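You operate a simulated robot arm through the tools that you are given. There is no shell and no other tool. Be economical: measure what you need, move in short steps, check, and stop when the job is done.

The job below is to be done with a simulated robot arm. You get a single attempt, and the scene is never put back.

JOB
Switch the silt meter on and zero it on the low range.
Fine: the vial with the white cap is in the well; shut the meter lid over it before the zero key; the meter stays on.

Only the result counts: the job must be done as asked and must still hold three seconds after the hand-in. Knocking over, shifting, dropping, spilling or breaking anything else fails it. Lids that push on must go on centred and level and be pressed home; caps that screw on are set level and turned clockwise until they are tight.

ROBOT AND FRAMES
A 6-joint arm with a two-finger parallel gripper, fixed in place. Base frame: the origin is at the foot of the arm, x ahead of it, y to its left, z up; the work surface is at about z = 810. Units: mm, rad, N and s.
With the tool pointing down near the work surface it reaches from about 240 to 640 mm from the base axis. Its first joint turns from -1.152 to 1.152 rad. Payload 2.7 kg.
Tool frame: the origin (TCP) lies between the finger pads and is the grasp point; the fingertips stand 23 mm ahead of it; z points along the fingers, y is the line along which they close. The gripper opens to 94 mm. The fingers are 38 mm wide and 10 mm thick; the gripper's body (54 by 96 mm) begins 39 mm behind the TCP.
Orientation is that of the tool frame in the base frame, as [roll, pitch, yaw] about the fixed x, y, z axes, in that order (R = Rz(yaw) Ry(pitch) Rx(roll)). With the fingers straight down and closing along the base's y, the tool's x points along the base's -x, its y along +y and its z along -z.

CONTROLS
- The arm moves only by the tool step_arm. Its argument "plan" is a list that holds one entry, the list of rows, each a list of 7 numbers: the turn, a rotation vector about the tool's x, y, z in units of 6 degrees (1.0 is 6 degrees), then the shift along the tool's x, y, z in units of 25 mm (1.0 is 25 mm), then the opening, from 0 (shut) to 1 (fully open). In form: [[[rx, ry, rz, tx, ty, tz, grip], ...]]. A call has 1 to 20 rows; each row shifts and turns the commanded pose from where the row before left it, along the tool's axes as they then stand. A call with a number of a shift or a turn outside -1 to 1 is refused whole. A row lasts 0.2 s, in which the tool goes at most 50 mm and 0.15 rad; a call with a longer step from one row to the next is refused whole, and so is a gripper value outside its range. Where a pose cannot be reached the arm comes as near as it can. A force on the tool above 90 N (or 10 N above the force at the start of the call, whichever is more), or a blocked arm, ends the call early, and 0.2 s more pass. The fingers move at their own pace (about 45 mm/s each) and stop on an object; they squeeze with about 35 N. The grip force told is the motor's: it shows also when the fingers shut on nothing. Time passes only in rows, and 0.2 s behind the last, so rows that do not move let the fingers close. The reply holds the time, the measured pose of the TCP, the force on the tool along the base axes, the opening and the grip force, in the units named above and with some noise, with the torque about the TCP (base axes, N m) and any sound that the robot's microphone picked up, and new pictures: "views" is both (left out), scene, wrist or none.
- Cameras (640 x 400 px; columns grow to the right, rows downward): "scene" is fixed at [78.5, -431.9, 1408.9]; the picture's right is [0.75, -0.66, 0.00], its down [-0.37, -0.41, -0.83] and it looks along [0.55, 0.62, -0.55] (base axes); focal length 314 px, centre (320, 200). "wrist" rides on the gripper at [86, 16, -75] in the tool frame; the picture's right is [-0.18, 0.98, 0.00], its down [-0.58, -0.11, -0.81] and it looks along [-0.79, -0.15, 0.59] (tool axes); focal length 243 px, centre (320, 200). There is no depth. A picture from a camera that has moved, and an enlarged one, comes with that camera's place and axes in the base frame and with its lens.
- inspect(camera, box): a new picture of the part [left, top, right, bottom] of that camera's present view, enlarged. No time passes.
- finish_job(): hands the job in; it is judged then, once.

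Work in short steps. Places have to be worked out from the pictures, the camera data and where the tool is seen: move nearer, look again, correct. Check each grasp and each placing, and mend what went wrong. You have 120 turns and 200 pictures in all, those below and enlarged ones among them. Open the gripper and draw the arm clear of the work before you hand the job in, unless the task says otherwise; then end with one line.

The tools are called after "Emit:" as name(argument=value, ...) on one line, values as JSON. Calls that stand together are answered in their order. step_arm: Moves the arm, as the interface text tells. Its arguments: {"type":"object","properties":{"plan":{"type":"array","items":{"type":"array","items":{"type":"array","items":{"type":"number"}}}},"views":{"type":"string","enum":["both","scene","wrist","none"]}},"required":["plan"]} The other tools are called the same way: inspect (camera, box) takes an enlarged picture of a part of a camera's view; finish_job () hands the job in.

At the start:

```text
time_s: 0.0
eef_pos: [387.3, 63.0, 1099.6]
tool_rot: [-3.141, 0.001, -3.141]
ft_force: [-0.4, -0.1, -0.7]
moment: [0.0, 0.03, 0.0]
width: 94.0
finger_force: 0.0
```

scene: 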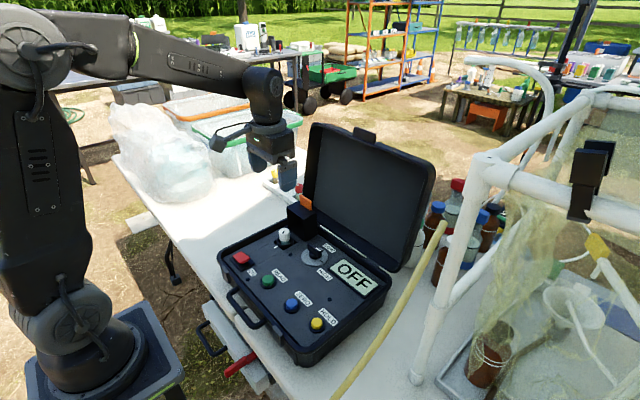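
wrist: 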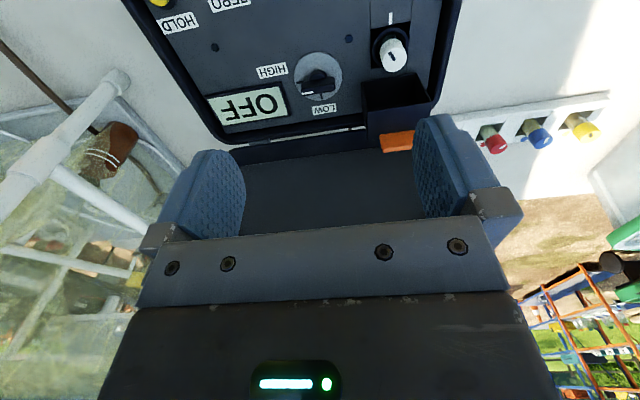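

I'll look closely at the meter first.

Emit:
inspect(camera="scene", box=[210, 180, 400, 340])

Emit:
inspect(camera="wrist", box=[120, 0, 480, 180])

```text
2.50 times, centred on (305, 260) of scene
camera zoom: at [78.5, -431.9, 1408.9], right [0.75, -0.66, 0.0], down [-0.37, -0.41, -0.83], along [0.55, 0.62, -0.55], focal length 785 px, centre (358, 50)
```

zoom: 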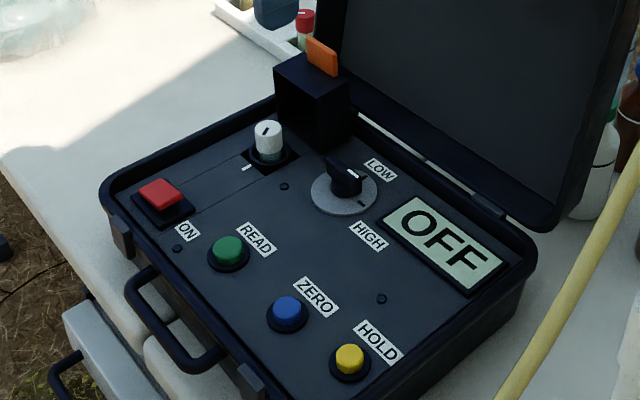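

```text
1.78 times, centred on (300, 90) of wrist
camera zoom: at [299.8, 78.5, 1172.5], right [0.18, 0.98, 0.0], down [0.58, -0.11, 0.81], along [0.79, -0.15, -0.59], focal length 431 px, centre (356, 396)
```

zoom: 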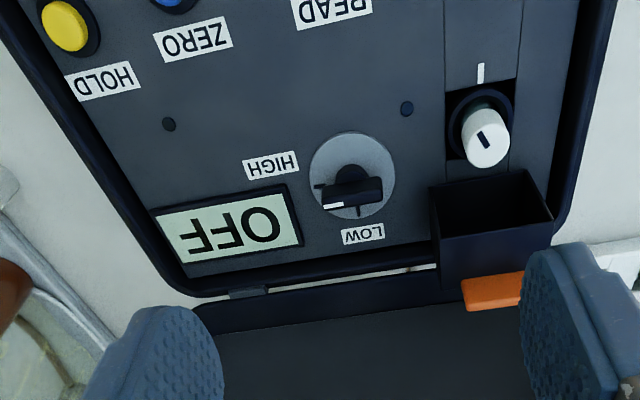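

The panel appears to sit at about z 810, with the red ON key near (328,173), ZERO near (337,-41), the knob near (482,46) and the lid tab near (530,139,918). I'll move down and back for a nearer view.

Emit:
step_arm(plan=[[[0, 0, 0, 0.6, 0, 0.9, 0], [0, 0, 0, 0.6, 0, 0.9, 0], [0, 0, 0, 0.6, 0, 0.9, 0], [0, 0, 0, 0.5, 0, 0.9, 0], [0, 0, 0, 0, 0, 0, 0], [0, 0, 0, 0, 0, 0, 0]]])

```text
time_s: 1.4
eef_pos: [330.3, 63.3, 1007.4]
tool_rot: [-3.142, 0.0, -3.14]
ft_force: [0.9, -0.1, 0.1]
moment: [-0.01, 0.01, 0.01]
width: 0.0
finger_force: 33.3
camera wrist: at [243.0, 78.9, 1081.6], right [0.18, 0.98, 0.0], down [0.58, -0.11, 0.81], along [0.79, -0.15, -0.59], focal length 243 px, centre (320, 200)
```

scene: 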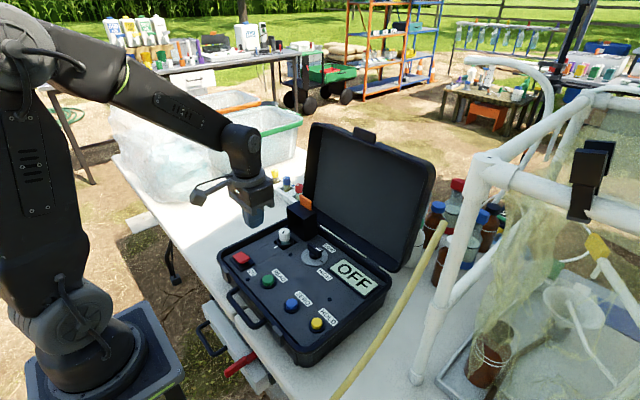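
wrist: 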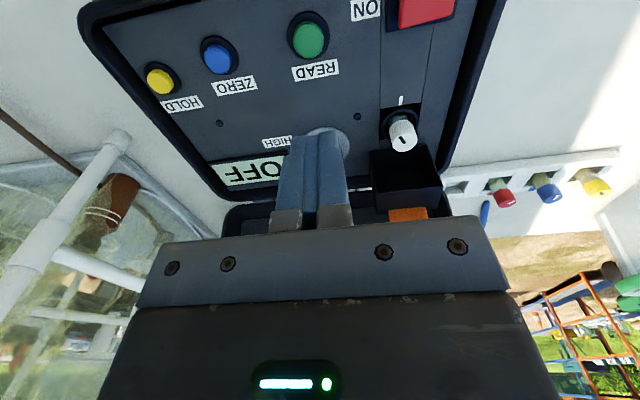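

Emit:
inspect(camera="wrist", box=[340, 0, 500, 100])

Emit:
inspect(camera="wrist", box=[140, 0, 340, 125])

Emit:
inspect(camera="scene", box=[270, 180, 350, 280])

```text
4.00 times, centred on (420, 50) of wrist
camera zoom: at [243.0, 78.9, 1081.6], right [0.18, 0.98, 0.0], down [0.58, -0.11, 0.81], along [0.79, -0.15, -0.59], focal length 970 px, centre (-80, 800)
```

zoom: 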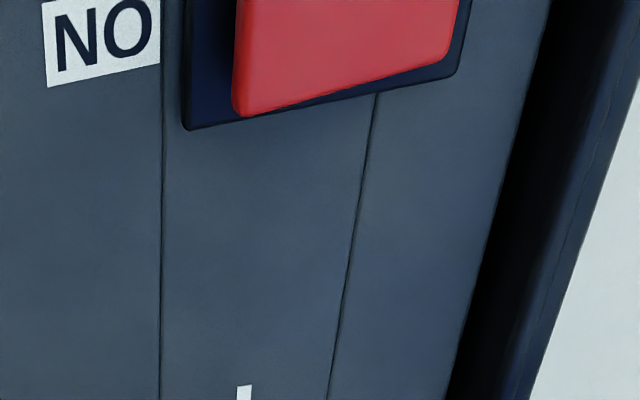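

```text
3.20 times, centred on (240, 62) of wrist
camera zoom: at [243.0, 78.9, 1081.6], right [0.18, 0.98, 0.0], down [0.58, -0.11, 0.81], along [0.79, -0.15, -0.59], focal length 776 px, centre (576, 640)
```

zoom: 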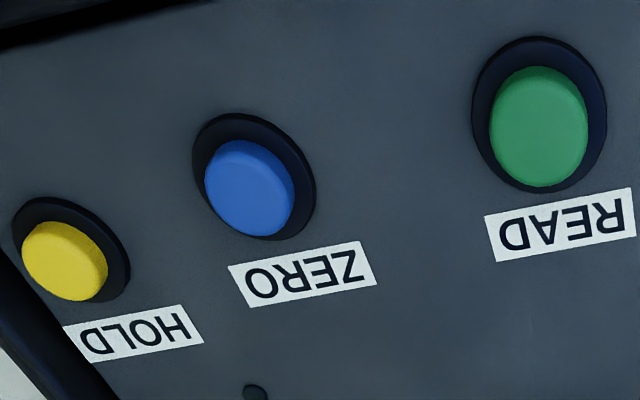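

```text
4.00 times, centred on (310, 230) of scene
camera zoom: at [78.5, -431.9, 1408.9], right [0.75, -0.66, 0.0], down [-0.37, -0.41, -0.83], along [0.55, 0.62, -0.55], focal length 1256 px, centre (360, 80)
```

zoom: 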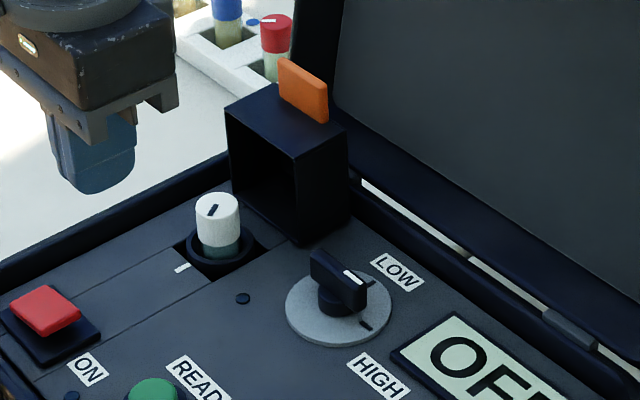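

The knob's white pointer is on HIGH (-y), and LOW lies toward +x. The red ON key top is near (322,155,828). I'll go above it with the fingers closed.

Emit:
step_arm(plan=[[[0, 0, 0, 0.33, 0.92, 0.7, 0], [0, 0, 0, 0, 0.92, 0.8, 0], [0, 0, 0, 0, 0.92, 0.8, 0], [0, 0, 0, 0, 0.92, 0.9, 0], [0, 0, 0, 0, 0, 0.9, 0], [0, 0, 0, 0, 0, 0.9, 0], [0, 0, 0, 0, 0, 0, 0], [0, 0, 0, 0, 0, 0, 0]]])

```text
time_s: 3.2
eef_pos: [321.8, 154.5, 883.4]
tool_rot: [3.141, -0.001, 3.141]
ft_force: [0.1, -0.2, 0.0]
moment: [0.0, -0.02, 0.01]
width: 0.0
finger_force: 35.1
camera wrist: at [235.2, 170.4, 957.5], right [0.18, 0.98, 0.0], down [0.58, -0.11, 0.81], along [0.79, -0.15, -0.59], focal length 243 px, centre (320, 200)
```

scene: 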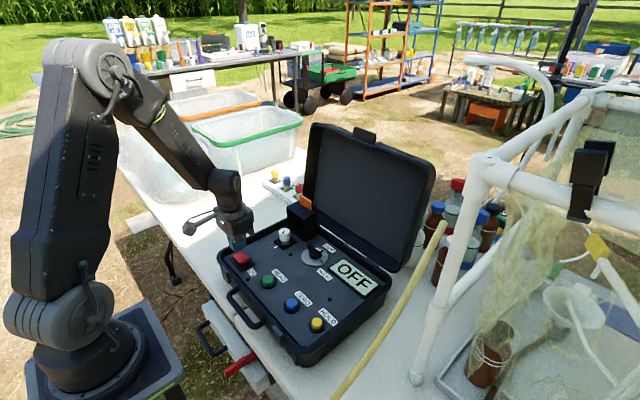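
wrist: 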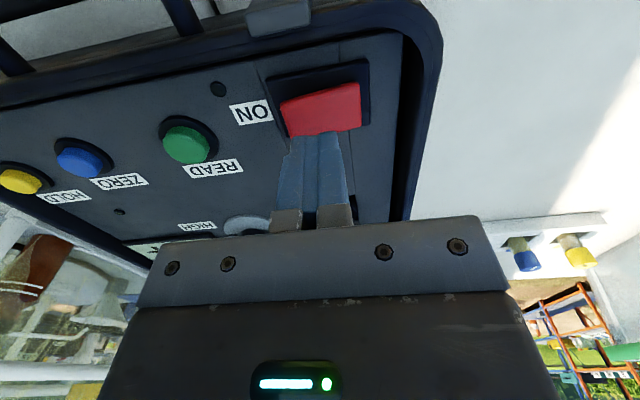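

Emit:
inspect(camera="wrist", box=[220, 50, 420, 175])

Emit:
inspect(camera="scene", box=[200, 210, 300, 290])

```text
3.20 times, centred on (320, 112) of wrist
camera zoom: at [235.2, 170.4, 957.5], right [0.18, 0.98, 0.0], down [0.58, -0.11, 0.81], along [0.79, -0.15, -0.59], focal length 776 px, centre (320, 480)
```

zoom: 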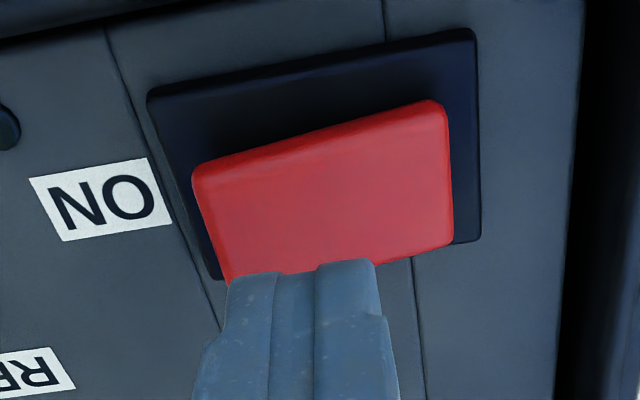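

```text
5.00 times, centred on (250, 250) of scene
camera zoom: at [78.5, -431.9, 1408.9], right [0.75, -0.66, 0.0], down [-0.37, -0.41, -0.83], along [0.55, 0.62, -0.55], focal length 1569 px, centre (670, -50)
```

zoom: 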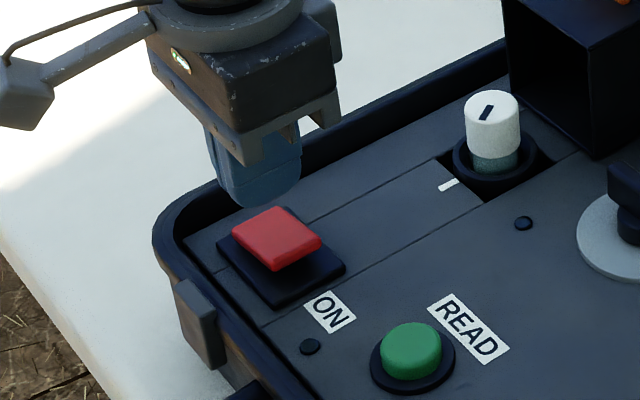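

The red key is a rocker with the ON-label side (-y) raised, spanning y 133 to 179. I'll press that side at y≈141.

Emit:
step_arm(plan=[[[0, 0, 0, 0.05, -0.54, 0.3, 0], [0, 0, 0, 0, 0, 0.5, 0], [0, 0, 0, 0, 0, 0.2, 0], [0, 0, 0, 0, 0, 0.12, 0], [0, 0, 0, 0, 0, 0.12, 0], [0, 0, 0, 0, 0, 0.12, 0], [0, 0, 0, 0, 0, 0.0, 0]]])

```text
time_s: 4.8
eef_pos: [320.7, 140.1, 851.4]
tool_rot: [3.139, 0.004, -3.141]
ft_force: [-5.3, -21.7, 58.1]
moment: [0.08, 0.69, 0.27]
width: 0.1
finger_force: 34.9
camera wrist: at [233.1, 155.8, 925.3], right [0.18, 0.98, 0.0], down [0.58, -0.11, 0.81], along [0.79, -0.15, -0.59], focal length 243 px, centre (320, 200)
```

scene: 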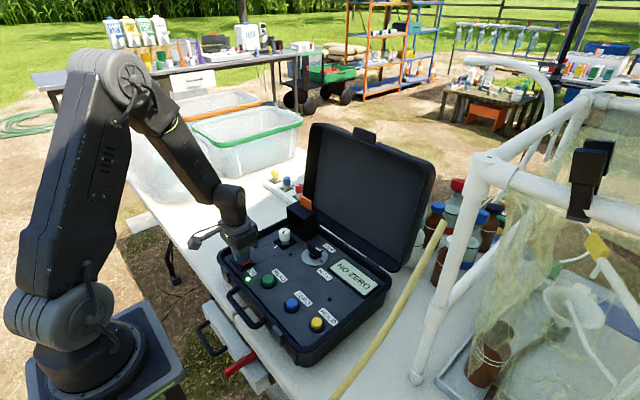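
wrist: 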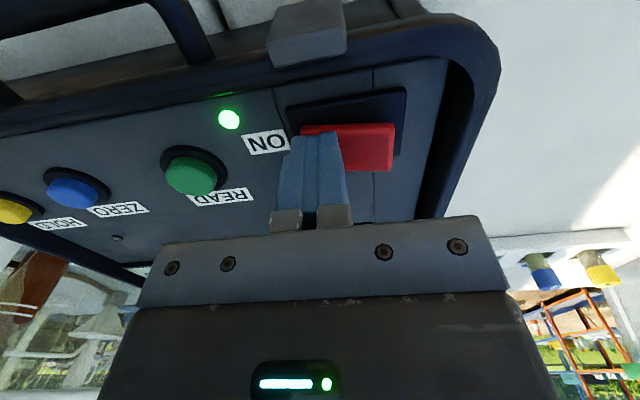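

The meter is on: the LED is green and the display reads NO ZERO. I'll lift off and move to look at the lid.

Emit:
step_arm(plan=[[[0, 0, 0, 0, 0, -0.6, 0], [0, 0, 0, 0, 0, -1, 0], [0, 0, 0, 0, 0, -1, 0.3], [0, 0, 0, 0, 0, -1, 0.5], [0, 0, 0, -0.8, 0, -1, 0.5], [0, 0, 0, -0.8, 0, -1, 0.5], [0, 0, 0, -0.8, 0, -1, 0.5], [0, 0, 0, -0.8, 0, 0, 0.5], [0, 0, 0, -0.8, 0, 0, 0.5], [0, 0, 0, 0, 0, 0, 0.5]]])

```text
time_s: 7.0
eef_pos: [418.8, 141.3, 1014.1]
tool_rot: [-3.141, 0.001, -3.14]
ft_force: [-0.7, 0.3, -0.8]
moment: [0.0, 0.05, 0.0]
width: 46.9
finger_force: 0.1
camera wrist: at [332.2, 157.2, 1088.7], right [0.18, 0.98, 0.0], down [0.58, -0.11, 0.81], along [0.79, -0.15, -0.59], focal length 243 px, centre (320, 200)
```

scene: 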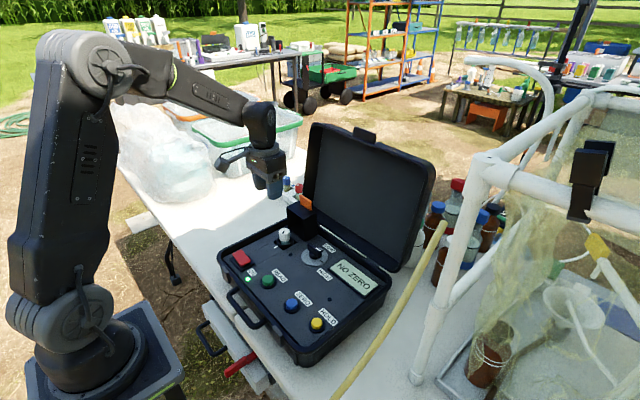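
wrist: 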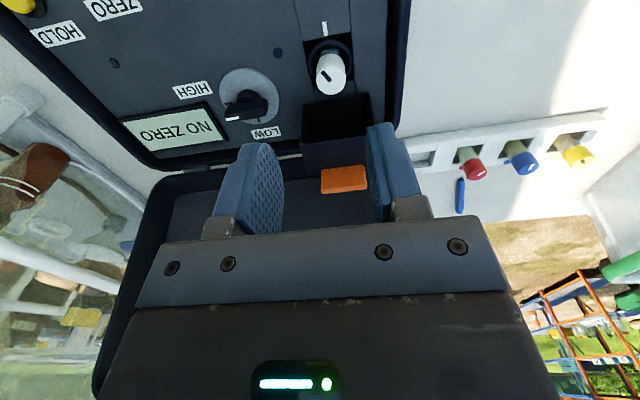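

Emit:
inspect(camera="wrist", box=[270, 60, 420, 210])

Emit:
inspect(camera="scene", box=[260, 170, 340, 250])

```text
2.67 times, centred on (345, 135) of wrist
camera zoom: at [332.2, 157.2, 1088.7], right [0.18, 0.98, 0.0], down [0.58, -0.11, 0.81], along [0.79, -0.15, -0.59], focal length 647 px, centre (253, 373)
```

zoom: 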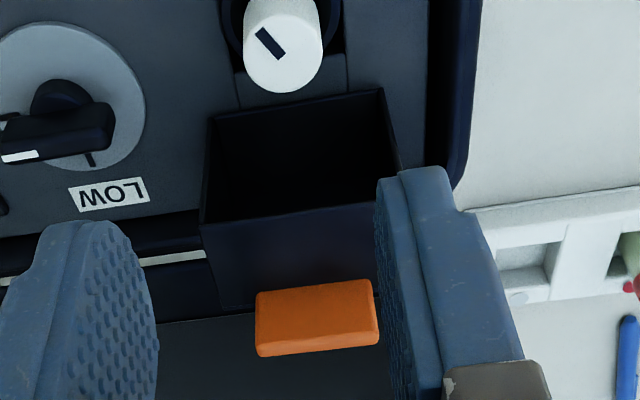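

```text
5.00 times, centred on (300, 210) of scene
camera zoom: at [78.5, -431.9, 1408.9], right [0.75, -0.66, 0.0], down [-0.37, -0.41, -0.83], along [0.55, 0.62, -0.55], focal length 1569 px, centre (420, 150)
```

zoom: 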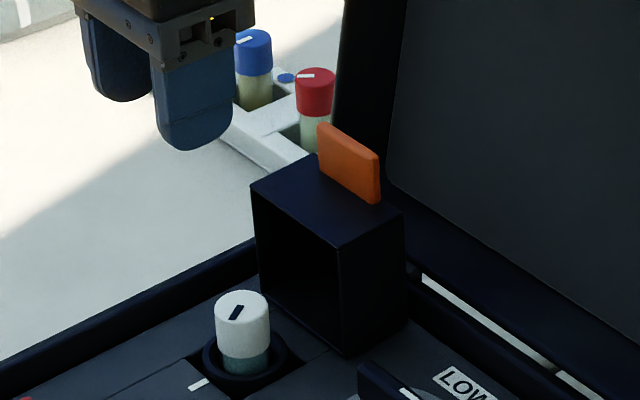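

The tab is about (535,145), z 896–925, on top of the open lid, whose hinge I put near (496,808). I'll test the row convention with two free tilted rows before gripping it.

Emit:
step_arm(plan=[[[0, -1, 0, 1, 0, 0, 0.6], [0, -1, 0, 1, 0, 0, 0.6], [0, 0, 0, 0, 0, 0, 0.6], [0, 0, 0, 0, 0, 0, 0.6]]], views="none")

```text
time_s: 8.0
eef_pos: [368.8, 140.6, 1010.3]
tool_rot: [3.141, 0.21, 3.141]
ft_force: [0.4, -0.2, 0.0]
moment: [0.0, -0.01, 0.04]
width: 56.6
finger_force: 0.1
```

Shifts run along the axes before the turn. I'll untilt and go above the tab.

Emit:
step_arm(plan=[[[0, 1, 0, 0, 0, 0, 0.6], [0, 1, 0, 0, 0, 0, 0.6], [0, 0, 0, -0.83, 0.18, 0, 0.6], [0, 0, 0, -0.83, 0, 0, 0.6], [0, 0, 0, -0.83, 0, 0, 0.6], [0, 0, 0, -0.83, 0, 0, 0.6], [0, 0, 0, -0.83, 0, 0.3, 0.6], [0, 0, 0, -0.83, 0, 0.4, 0.6], [0, 0, 0, -0.83, 0, 0.4, 0.6], [0, 0, 0, -0.83, 0, 0.4, 0.6], [0, 0, 0, 0, 0, 0.4, 0.6], [0, 0, 0, 0, 0, 0, 0.6]]])

```text
time_s: 10.6
eef_pos: [536.4, 145.8, 965.0]
tool_rot: [3.141, 0.0, -3.141]
ft_force: [-0.6, -0.6, -0.6]
moment: [0.0, 0.03, -0.02]
width: 56.3
finger_force: 0.1
camera wrist: at [449.5, 162.7, 1038.6], right [0.18, 0.98, 0.0], down [0.58, -0.11, 0.81], along [0.79, -0.15, -0.59], focal length 243 px, centre (320, 200)
```

scene: 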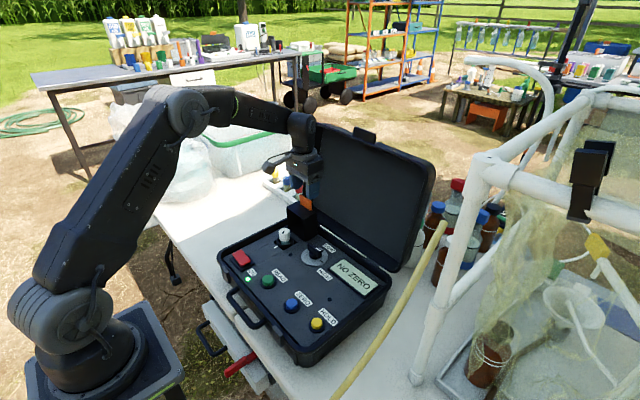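
wrist: 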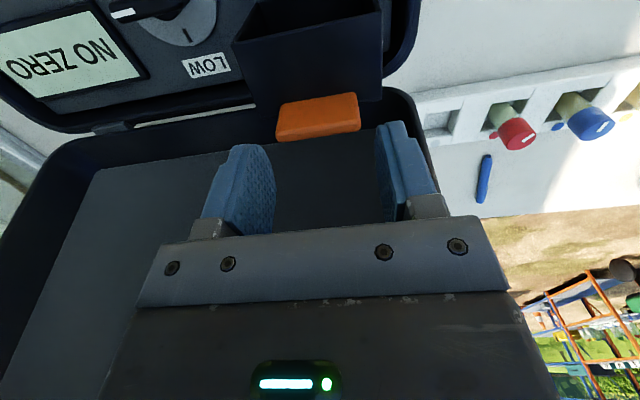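

The tab is centred between the fingers at (535,145). I'll descend to TCP z≈922 and close.

Emit:
step_arm(plan=[[[0, 0, 0, 0, 0, 0.6, 0.6], [0, 0, 0, 0, 0, 0.6, 0.6], [0, 0, 0, 0, 0, 0.5, 0.6], [0, 0, 0, 0, 0, 0, 0.6], [0, 0, 0, 0, 0, 0, 0.2], [0, 0, 0, 0, 0, 0, 0.2], [0, 0, 0, 0, 0, 0, 0.2]]])

```text
time_s: 12.2
eef_pos: [536.2, 145.7, 922.1]
tool_rot: [-3.141, -0.001, 3.141]
ft_force: [1.3, -6.8, -3.8]
moment: [0.07, -0.3, -0.06]
width: 49.6
finger_force: 45.1
camera wrist: at [449.5, 161.3, 996.6], right [0.18, 0.98, 0.0], down [0.58, -0.11, 0.81], along [0.79, -0.15, -0.59], focal length 243 px, centre (320, 200)
```

scene: 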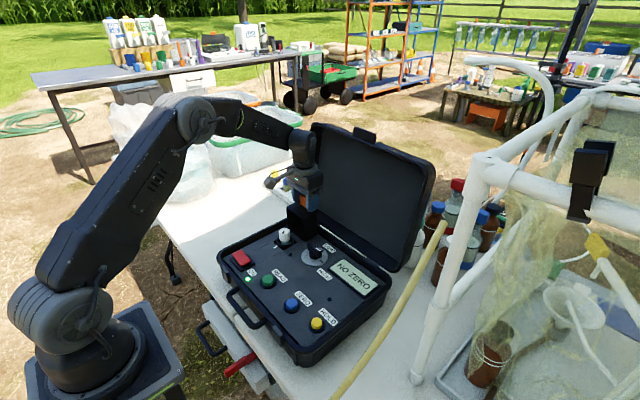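
wrist: 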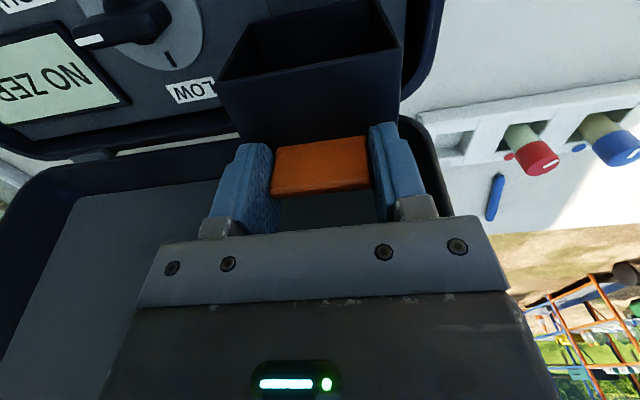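

The tab is gripped at 49.6 mm wide. Next I'll swing the lid 30° along its arc and check the forces.

Emit:
step_arm(plan=[[[0, -0.5, 0, 0.241, 0, -0.077, 0.2], [0, -0.5, 0, 0.241, 0, -0.077, 0.2], [0, -1, 0, 0.485, 0, -0.142, 0.2], [0, -1, 0, 0.485, 0, -0.142, 0.2], [0, -1, 0, 0.485, 0, -0.142, 0.2], [0, -1, 0, 0.485, 0, -0.142, 0.2], [0, 0, 0, 0, 0, 0, 0.2]]])

```text
time_s: 13.8
eef_pos: [477.3, 145.0, 927.0]
tool_rot: [-3.138, 0.501, -3.139]
ft_force: [-10.4, 12.3, -13.2]
moment: [0.71, 1.4, 0.42]
width: 49.5
finger_force: 45.5
out of reach, approached as far as the arm can: row 6
camera wrist: at [365.5, 161.1, 950.4], right [0.16, 0.98, 0.08], down [0.12, -0.1, 0.99], along [0.98, -0.15, -0.14], focal length 243 px, centre (320, 200)
```

scene: 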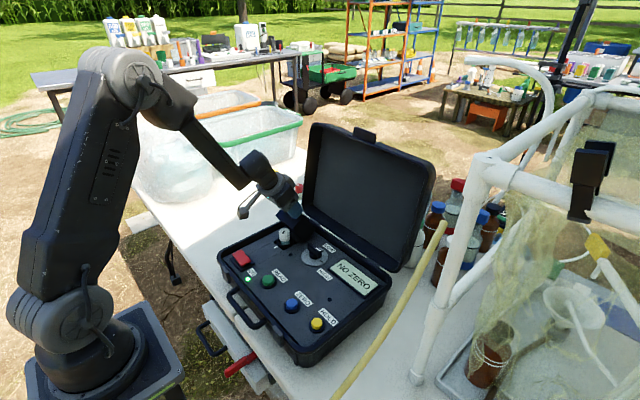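
wrist: 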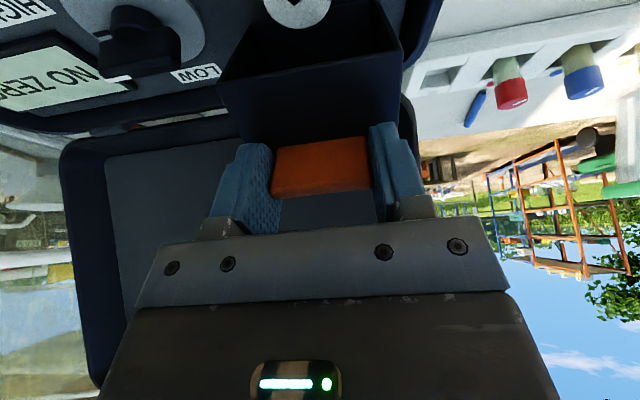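

The lid moves easily, but the wrist tilt limit is near 29°. I'll hold the tilt and go on along the arc by translation, letting the tab pivot in the pads.

Emit:
step_arm(plan=[[[0, 0.25, 0, 0.25, 0, -0.09, 0.2], [0, 0, 0, 0.25, 0, -0.07, 0.2], [0, 0, 0, 0.25, 0, -0.05, 0.2], [0, 0, 0, 0.25, 0, -0.03, 0.2], [0, 0, 0, 0, 0, 0, 0.2]]])

```text
time_s: 15.0
eef_pos: [457.0, 146.0, 924.3]
tool_rot: [3.139, 0.507, 3.139]
ft_force: [-0.9, 3.9, 29.0]
moment: [-0.47, -1.02, -0.05]
width: 49.7
finger_force: 44.6
camera wrist: at [344.6, 161.1, 947.2], right [0.16, 0.98, 0.09], down [0.12, -0.11, 0.99], along [0.98, -0.15, -0.13], focal length 243 px, centre (320, 200)
```

scene: 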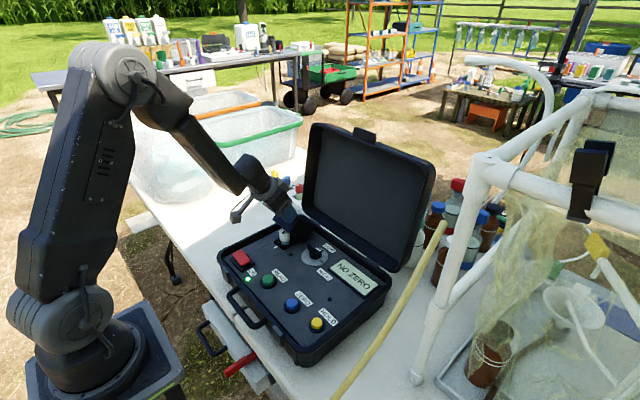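
wrist: 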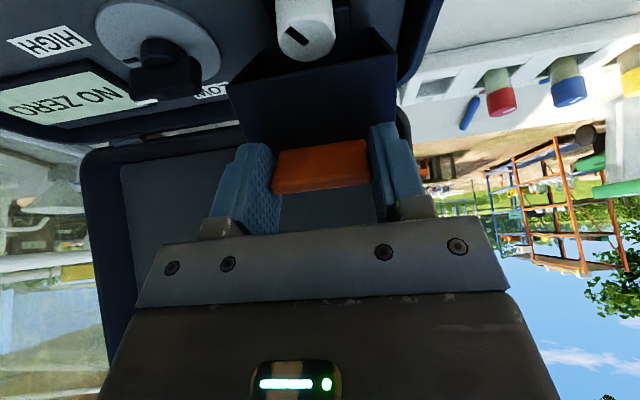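

Emit:
step_arm(plan=[[[0, -1, 0, 0.5, 0, -0.066, 0.2], [0, -1, 0, 0.5, 0, -0.066, 0.2], [0, 0, 0, 0, 0, 0, 0.2]]], views="scene")

```text
time_s: 15.8
eef_pos: [437.2, 145.5, 914.7]
tool_rot: [3.141, 0.704, -3.139]
ft_force: [-6.9, 26.4, 10.1]
moment: [0.27, 0.08, -0.56]
width: 49.9
finger_force: 44.9
out of reach, approached as far as the arm can: row 1
```

scene: 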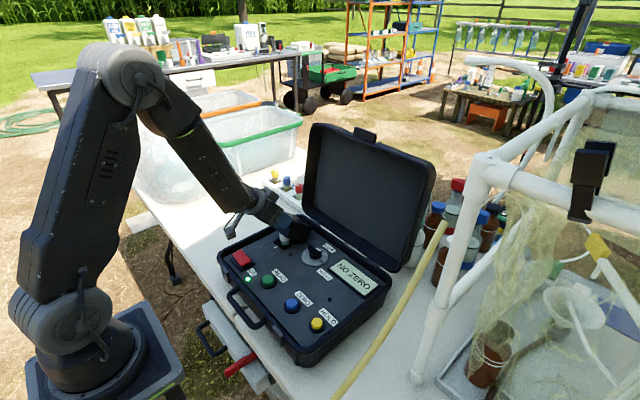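

The tilt is now 40° and the lid follows. I'll carry on along the arc.

Emit:
step_arm(plan=[[[0, -1, 0, 0.5, 0, -0.066, 0.2], [0, -1, 0, 0.5, 0, -0.066, 0.2], [0, 0, 0, 0, 0, 0, 0.2]]], views="both")

```text
time_s: 16.6
eef_pos: [418.5, 144.8, 899.9]
tool_rot: [-3.124, 0.913, -3.125]
ft_force: [26.2, 33.2, -29.9]
moment: [0.33, 0.13, 0.47]
width: 49.6
finger_force: 45.0
camera wrist: at [306.2, 160.6, 875.7], right [0.11, 0.98, 0.13], down [-0.28, -0.1, 0.95], along [0.95, -0.14, 0.26], focal length 243 px, centre (320, 200)
```

scene: 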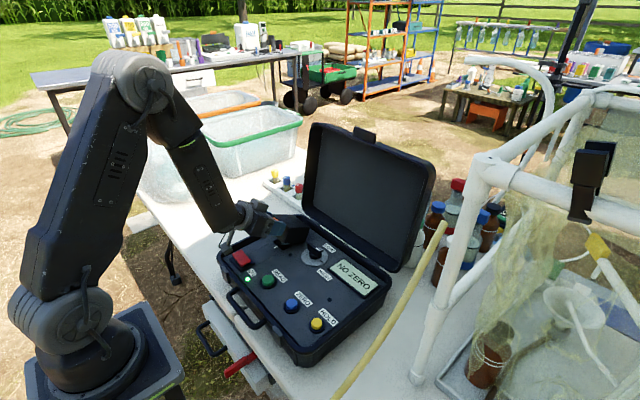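
wrist: 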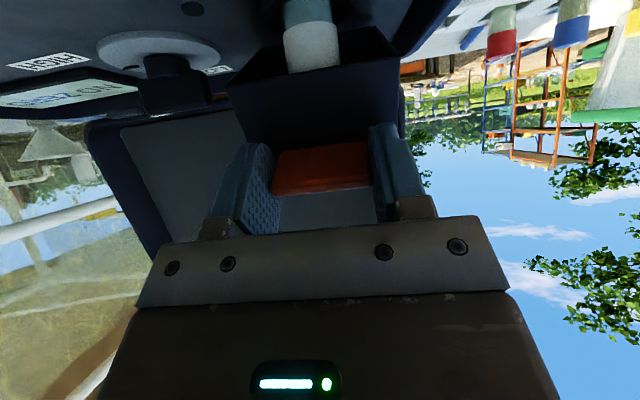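

The camera mount is getting near the rocker, so I'll take one more step with a slight relief inward, then release by opening.

Emit:
step_arm(plan=[[[0, -0.5, 0, 0.25, 0.03, 0.06, 0.2], [0, 0, 0, 0.25, 0.0, 0.06, 0.2], [0, 0, 0, 0, 0, 0, 0.2]]], views="scene")

Emit:
inspect(camera="scene", box=[200, 170, 360, 290])

```text
time_s: 17.4
eef_pos: [421.1, 146.2, 902.6]
tool_rot: [-3.126, 0.961, 3.125]
ft_force: [-22.3, -72.7, 14.5]
moment: [-0.33, 0.82, -0.19]
width: 50.3
finger_force: 44.3
out of reach, approached as far as the arm can: row 1, 2
```

scene: 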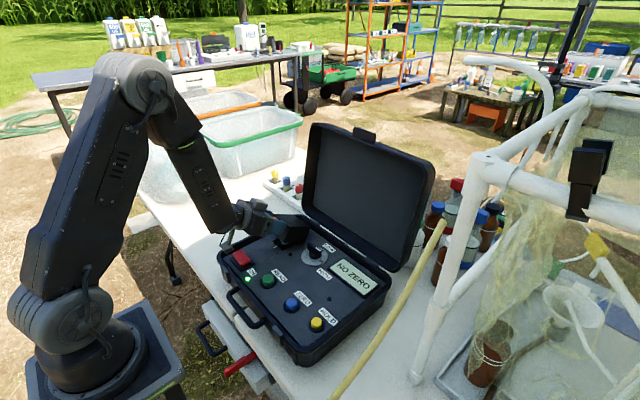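

```text
3.33 times, centred on (280, 230) of scene
camera zoom: at [77.7, -433.8, 1408.3], right [0.75, -0.66, 0.0], down [-0.36, -0.41, -0.84], along [0.55, 0.63, -0.55], focal length 1046 px, centre (453, 100)
```

zoom: 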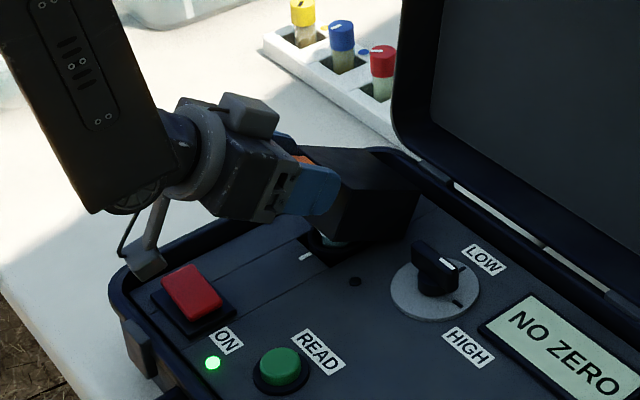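

The lateral force rose at the wrist limit. I'll reverse that last bit to relieve it, then open.

Emit:
step_arm(plan=[[[0, 0.5, 0, -0.25, -0.03, -0.1, 0.2], [0, 0, 0, -0.1, 0, 0, 0.2], [0, 0, 0, 0, 0, 0, 0.2]]], views="none")

```text
time_s: 18.2
eef_pos: [426.4, 144.8, 907.9]
tool_rot: [3.141, 0.904, 3.116]
ft_force: [14.9, -62.6, -30.4]
moment: [0.45, 0.72, 0.57]
width: 49.8
finger_force: 44.8
```

Emit:
step_arm(plan=[[[0, 0, 0, 0, 0, 0, 0.7], [0, 0, 0, 0, 0, 0, 0.7], [0, 0, 0, 0, 0, 0, 0.7]]], views="both")

Emit:
inspect(camera="scene", box=[200, 170, 360, 290])

```text
time_s: 19.0
eef_pos: [425.4, 155.4, 911.8]
tool_rot: [-3.141, 0.918, -3.14]
ft_force: [-1.3, -8.0, 2.8]
moment: [-0.16, -0.1, -0.13]
width: 69.7
finger_force: 4.3
camera wrist: at [313.6, 170.8, 888.2], right [0.11, 0.98, 0.15], down [-0.29, -0.11, 0.95], along [0.95, -0.15, 0.27], focal length 243 px, centre (320, 200)
```

scene: 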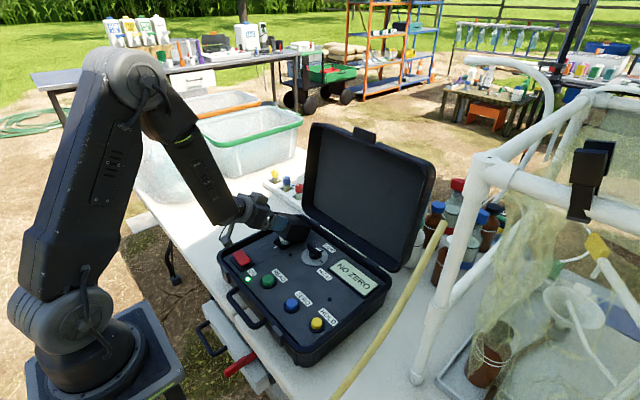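
wrist: 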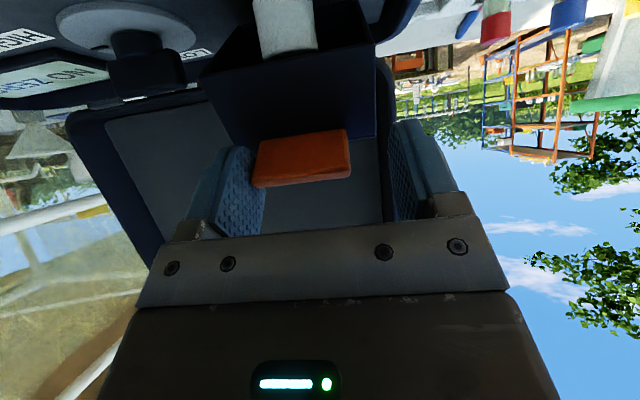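

```text
3.33 times, centred on (280, 230) of scene
camera zoom: at [78.5, -432.1, 1408.8], right [0.75, -0.66, 0.0], down [-0.37, -0.41, -0.83], along [0.55, 0.62, -0.55], focal length 1046 px, centre (453, 100)
```

zoom: 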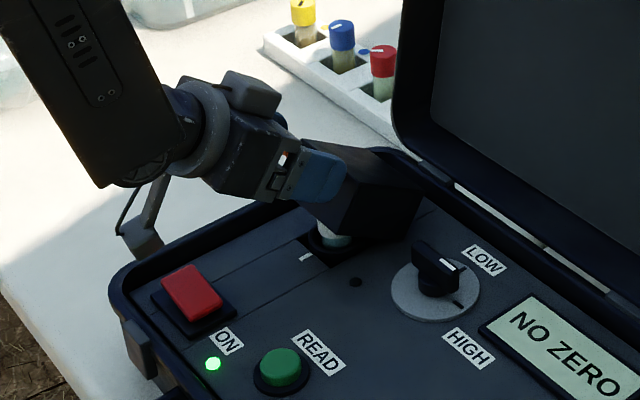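

The lid stays at about 50° by friction. I'll centre on the tab, back out along the tool axis, and then stand upright with the fingers closed.

Emit:
step_arm(plan=[[[0, 0, 0, 0, -0.2, 0, 0.75], [0, 0, 0, 0, -0.2, -0.4, 0.75], [0, 0, 0, 0, 0, -0.9, 0.75], [0, 0, 0, 0, 0, -1, 0.75], [0, 0, 0, 0, 0, -1, 0.75], [0, 1, 0, 0, 0, -0.6, 0.3], [0, 1, 0, 0, 0, -0.6, 0], [0, 1, 0, 0, 0, 0, 0], [0, 1, 0, 0, 0, 0, 0], [0, 1, 0, 0, 0, 0, 0], [0, 1, 0, 0, 0, 0, 0], [0, 1, 0, 0, 0, 0, 0], [0, 1, 0, 0, 0, 0, 0], [0, 0.77, 0, 0, 0, 0, 0]]])

Emit:
inspect(camera="scene", box=[200, 170, 360, 290])

```text
time_s: 22.0
eef_pos: [339.7, 146.2, 980.5]
tool_rot: [-3.141, -0.003, -3.14]
ft_force: [-0.4, 0.1, -0.6]
moment: [-0.01, -0.02, 0.0]
width: 0.3
finger_force: 34.7
out of reach, approached as far as the arm can: row 6
camera wrist: at [253.4, 162.0, 1055.5], right [0.18, 0.98, 0.0], down [0.58, -0.11, 0.8], along [0.79, -0.15, -0.59], focal length 243 px, centre (320, 200)
```

scene: 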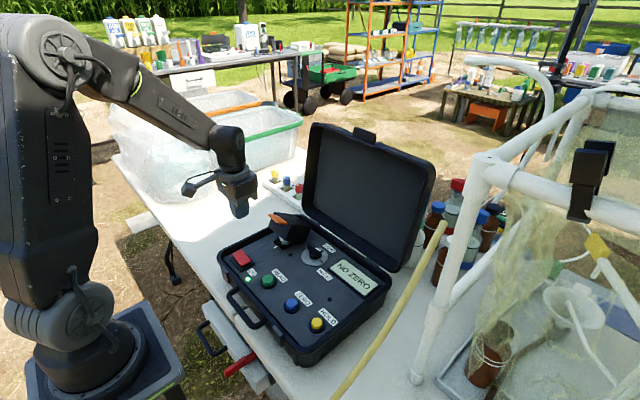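
wrist: 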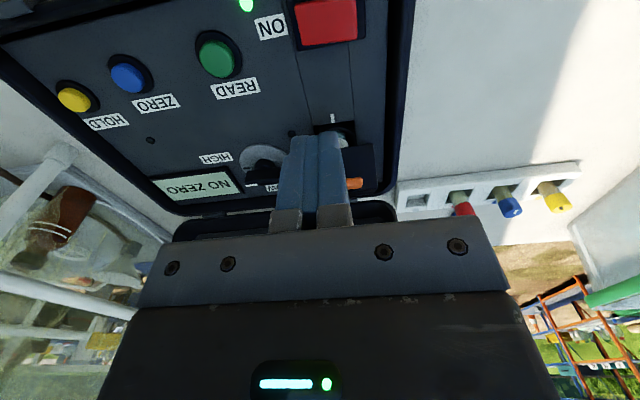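

```text
3.33 times, centred on (280, 230) of scene
camera zoom: at [78.5, -431.9, 1408.9], right [0.75, -0.66, 0.0], down [-0.37, -0.41, -0.83], along [0.55, 0.62, -0.55], focal length 1046 px, centre (453, 100)
```

zoom: 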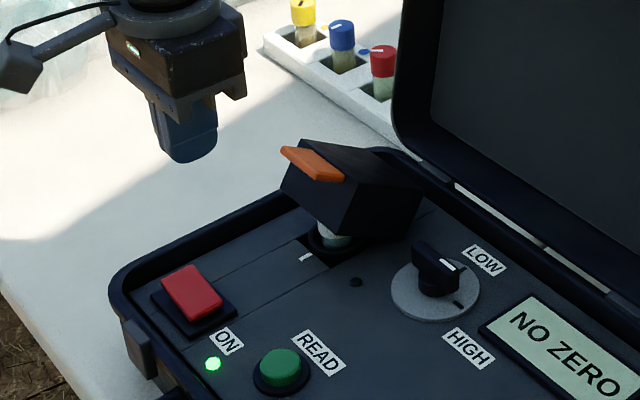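

The lid stands about 58° closed. I'll push its back down from above at about x=438, starting high and going slowly.

Emit:
step_arm(plan=[[[0, 0, 0, -1, 0, 0, 0], [0, 0, 0, -1, 0, 0, 0], [0, 0, 0, -1, 0, 0, 0], [0, 0, 0, -0.94, 0, 0, 0], [0, 0, 0, 0, 0, 0.8, 0], [0, 0, 0, 0, 0, 0.8, 0], [0, 0, 0, 0, 0, 0.5, 0], [0, 0, 0, 0, 0, 0.4, 0], [0, 0, 0, 0, 0, 0.4, 0], [0, 0, 0, 0, 0, 0.4, 0], [0, 0, 0, 0, 0, 0, 0]]])

Emit:
inspect(camera="scene", box=[200, 170, 360, 290])

```text
time_s: 24.4
eef_pos: [438.0, 146.6, 897.6]
tool_rot: [3.141, -0.001, -3.139]
ft_force: [-1.0, 0.2, -0.2]
moment: [0.02, -0.04, 0.03]
width: 0.0
finger_force: 34.8
camera wrist: at [352.2, 161.1, 972.8], right [0.18, 0.98, 0.0], down [0.58, -0.11, 0.81], along [0.79, -0.15, -0.59], focal length 243 px, centre (320, 200)
```

scene: 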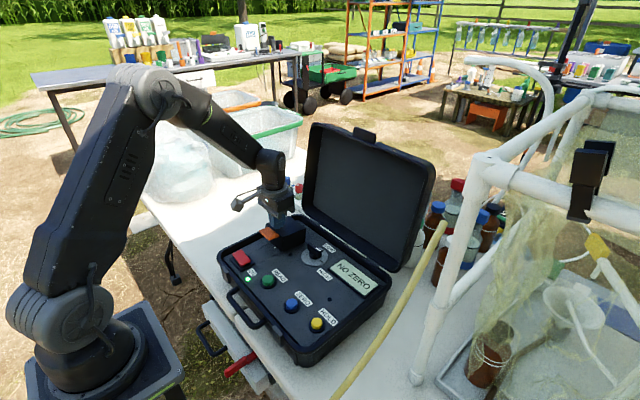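
wrist: 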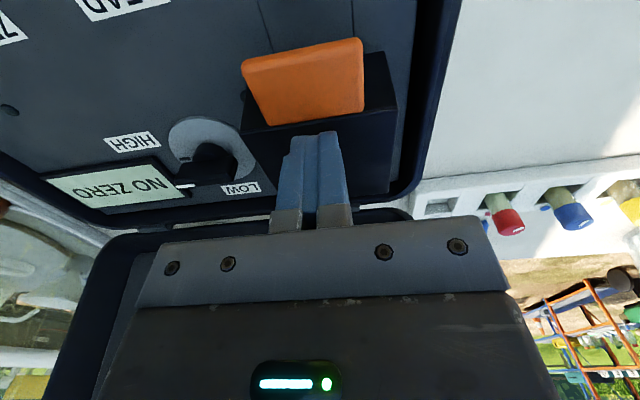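

```text
3.33 times, centred on (280, 230) of scene
camera zoom: at [78.5, -431.9, 1408.9], right [0.75, -0.66, 0.0], down [-0.37, -0.41, -0.83], along [0.55, 0.62, -0.55], focal length 1046 px, centre (453, 100)
```

zoom: 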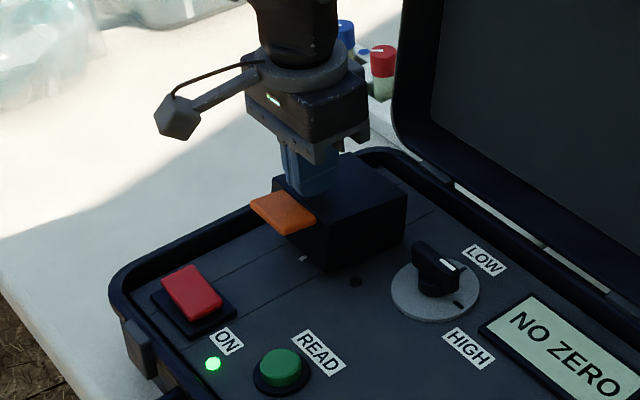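

The lid is going down smoothly and is nearly closed. I'll keep pressing until it bottoms out.

Emit:
step_arm(plan=[[[0, 0, 0, 0, 0, 0.3, 0], [0, 0, 0, 0, 0, 0.3, 0], [0, 0, 0, 0, 0, 0.2, 0], [0, 0, 0, 0, 0, 0.15, 0], [0, 0, 0, 0, 0, 0.12, 0], [0, 0, 0, 0, 0, 0.0, 0]]], views="none")

Emit:
inspect(camera="scene", box=[200, 170, 360, 290])

```text
time_s: 25.5
eef_pos: [439.7, 145.3, 883.0]
tool_rot: [3.139, 0.003, -3.14]
ft_force: [-11.1, -5.0, 19.2]
moment: [-0.12, 0.1, -0.03]
width: 0.0
finger_force: 34.7
stopped in row 5: the force on the tool passed its limit at 95 N (the readings are from after the stop); the commanded pose is now the measured one
```

```text
3.33 times, centred on (280, 230) of scene
camera zoom: at [78.0, -432.0, 1408.8], right [0.75, -0.66, 0.0], down [-0.37, -0.41, -0.83], along [0.55, 0.62, -0.55], focal length 1046 px, centre (453, 100)
```

zoom: 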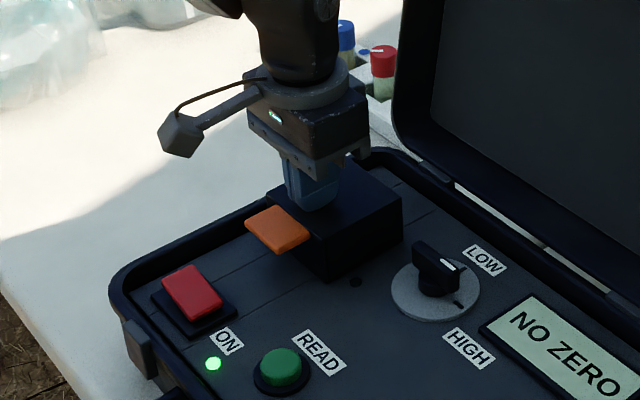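

The lid bottomed out at about z 860. I'll lift, check the closure, and view the knob.

Emit:
step_arm(plan=[[[0, 0, 0, 0, 0, -0.6, 0], [0, 0, 0, 0, 0, -1, 0], [0, 0, 0, 0, 0, -1, 0], [0, 0, 0, 0.4, -0.9, -1, 0.3], [0, 0, 0, 0.4, -0.9, 0, 0.5], [0, 0, 0, 0.4, -0.9, 0, 0.6], [0, 0, 0, 0.4, -0.9, 0, 0.8], [0, 0, 0, 0, 0, 0, 0.8], [0, 0, 0, 0, 0, 0, 0.8]]])

Emit:
inspect(camera="scene", box=[250, 190, 350, 290])

Emit:
inspect(camera="wrist", box=[240, 0, 480, 150])

```text
time_s: 27.5
eef_pos: [401.5, 54.5, 971.8]
tool_rot: [3.139, 0.002, -3.139]
ft_force: [0.0, -0.4, 0.0]
moment: [0.0, 0.0, 0.01]
width: 75.2
finger_force: 0.0
camera wrist: at [313.0, 70.7, 1045.0], right [0.18, 0.98, 0.0], down [0.58, -0.11, 0.81], along [0.79, -0.15, -0.59], focal length 243 px, centre (320, 200)
```

scene: 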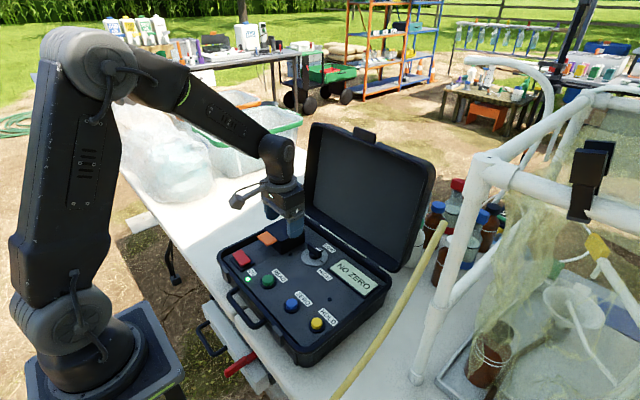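
wrist: 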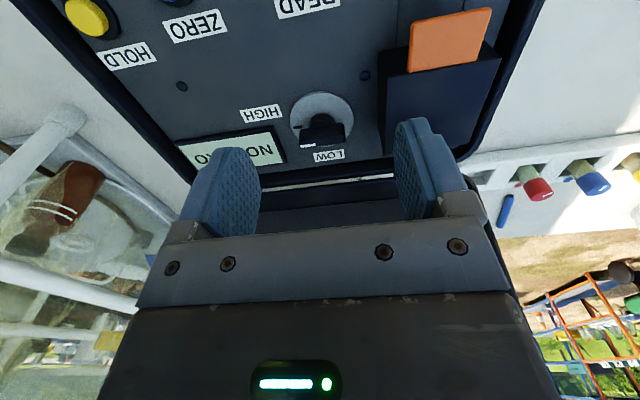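

```text
4.00 times, centred on (300, 240) of scene
camera zoom: at [78.5, -431.9, 1408.9], right [0.75, -0.66, 0.0], down [-0.37, -0.41, -0.83], along [0.55, 0.62, -0.55], focal length 1256 px, centre (400, 40)
```

zoom: 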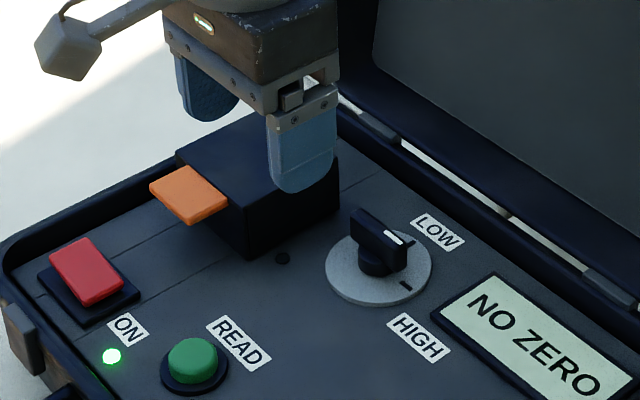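

```text
2.67 times, centred on (360, 75) of wrist
camera zoom: at [313.0, 70.7, 1045.0], right [0.18, 0.98, 0.0], down [0.58, -0.11, 0.81], along [0.79, -0.15, -0.59], focal length 647 px, centre (213, 533)
```

zoom: 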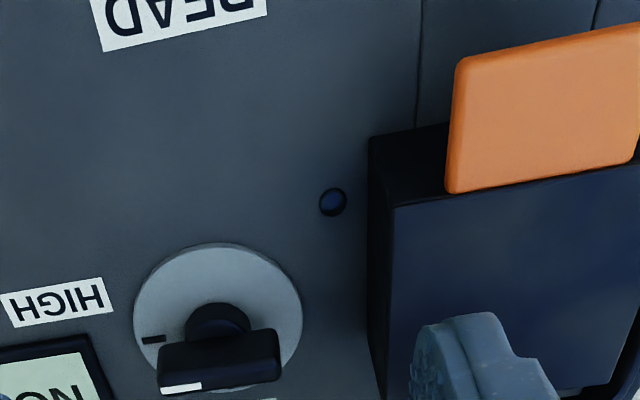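

The lid is closed flat. The knob bar's top centre is about (479,42,849), lying along y. I'll move above it and yaw -90° so the fingers close along x.

Emit:
step_arm(plan=[[[0, 0, 0, -0.8, -0.2, 0.3, 0.5], [0, 0, 0, -0.8, -0.3, 0.3, 0.5], [0, 0, 0, -0.8, 0, 0.3, 0.5], [0, 0, 0, -0.7, 0, 0.3, 0.5], [0, 0, 1, 0, 0, 0, 0.5], [0, 0, 1, 0, 0, 0, 0.5], [0, 0, 1, 0, 0, 0, 0.5], [0, 0, 1, 0, 0, 0, 0.5], [0, 0, 1, 0, 0, 0, 0.5], [0, 0, 1, 0, 0, 0, 0.5], [0, 0, 1, 0, 0, 0, 0.5], [0, 0, 1, 0, 0, 0, 0.5], [0, 0, 1, 0, 0, 0, 0.5], [0, 0, 1, 0, 0, 0, 0.5], [0, 0, 1, 0, 0, 0, 0.5], [0, 0, 1, 0, 0, 0, 0.5], [0, 0, 1, 0, 0, 0, 0.5], [0, 0, 1, 0, 0, 0, 0.5], [0, 0, 1, 0, 0, 0, 0.5], [0, 0, 0, 0, 0, 0, 0.5]]])

```text
time_s: 31.7
eef_pos: [477.3, 43.1, 941.3]
tool_rot: [3.139, -0.003, 1.57]
ft_force: [-0.2, -0.3, -0.5]
moment: [0.0, 0.0, 0.03]
width: 47.1
finger_force: 0.0
camera wrist: at [493.7, 129.9, 1015.1], right [0.98, -0.18, 0.0], down [-0.11, -0.58, 0.81], along [-0.15, -0.79, -0.59], focal length 243 px, centre (320, 200)
```

scene: 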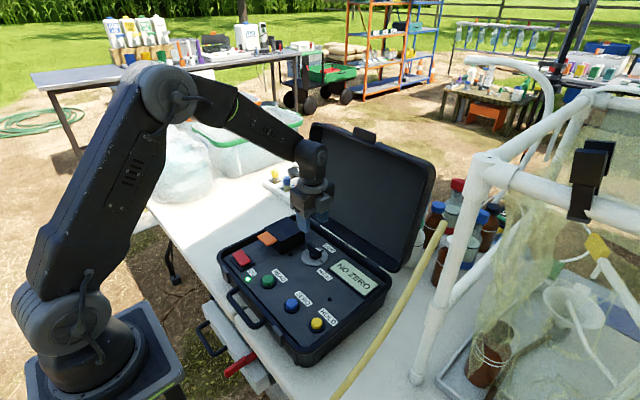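
wrist: 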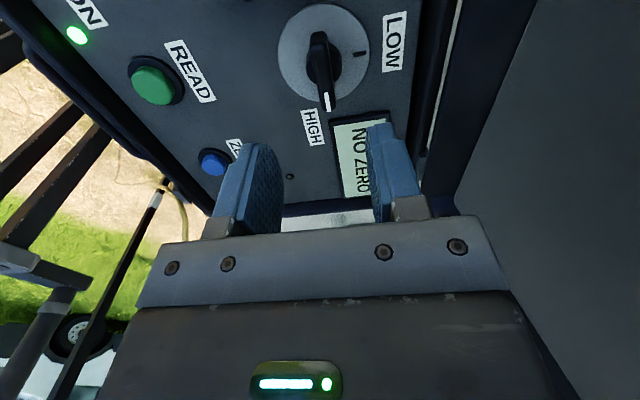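

Emit:
inspect(camera="wrist", box=[240, 0, 420, 160])

```text
2.50 times, centred on (330, 80) of wrist
camera zoom: at [493.7, 129.9, 1015.1], right [0.98, -0.18, 0.0], down [-0.11, -0.58, 0.81], along [-0.15, -0.79, -0.59], focal length 606 px, centre (295, 500)
```

zoom: 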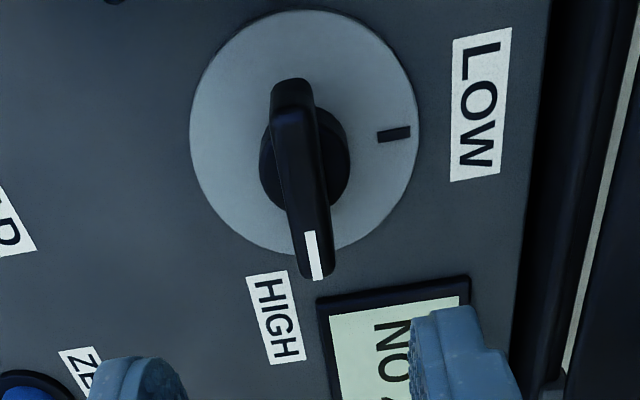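

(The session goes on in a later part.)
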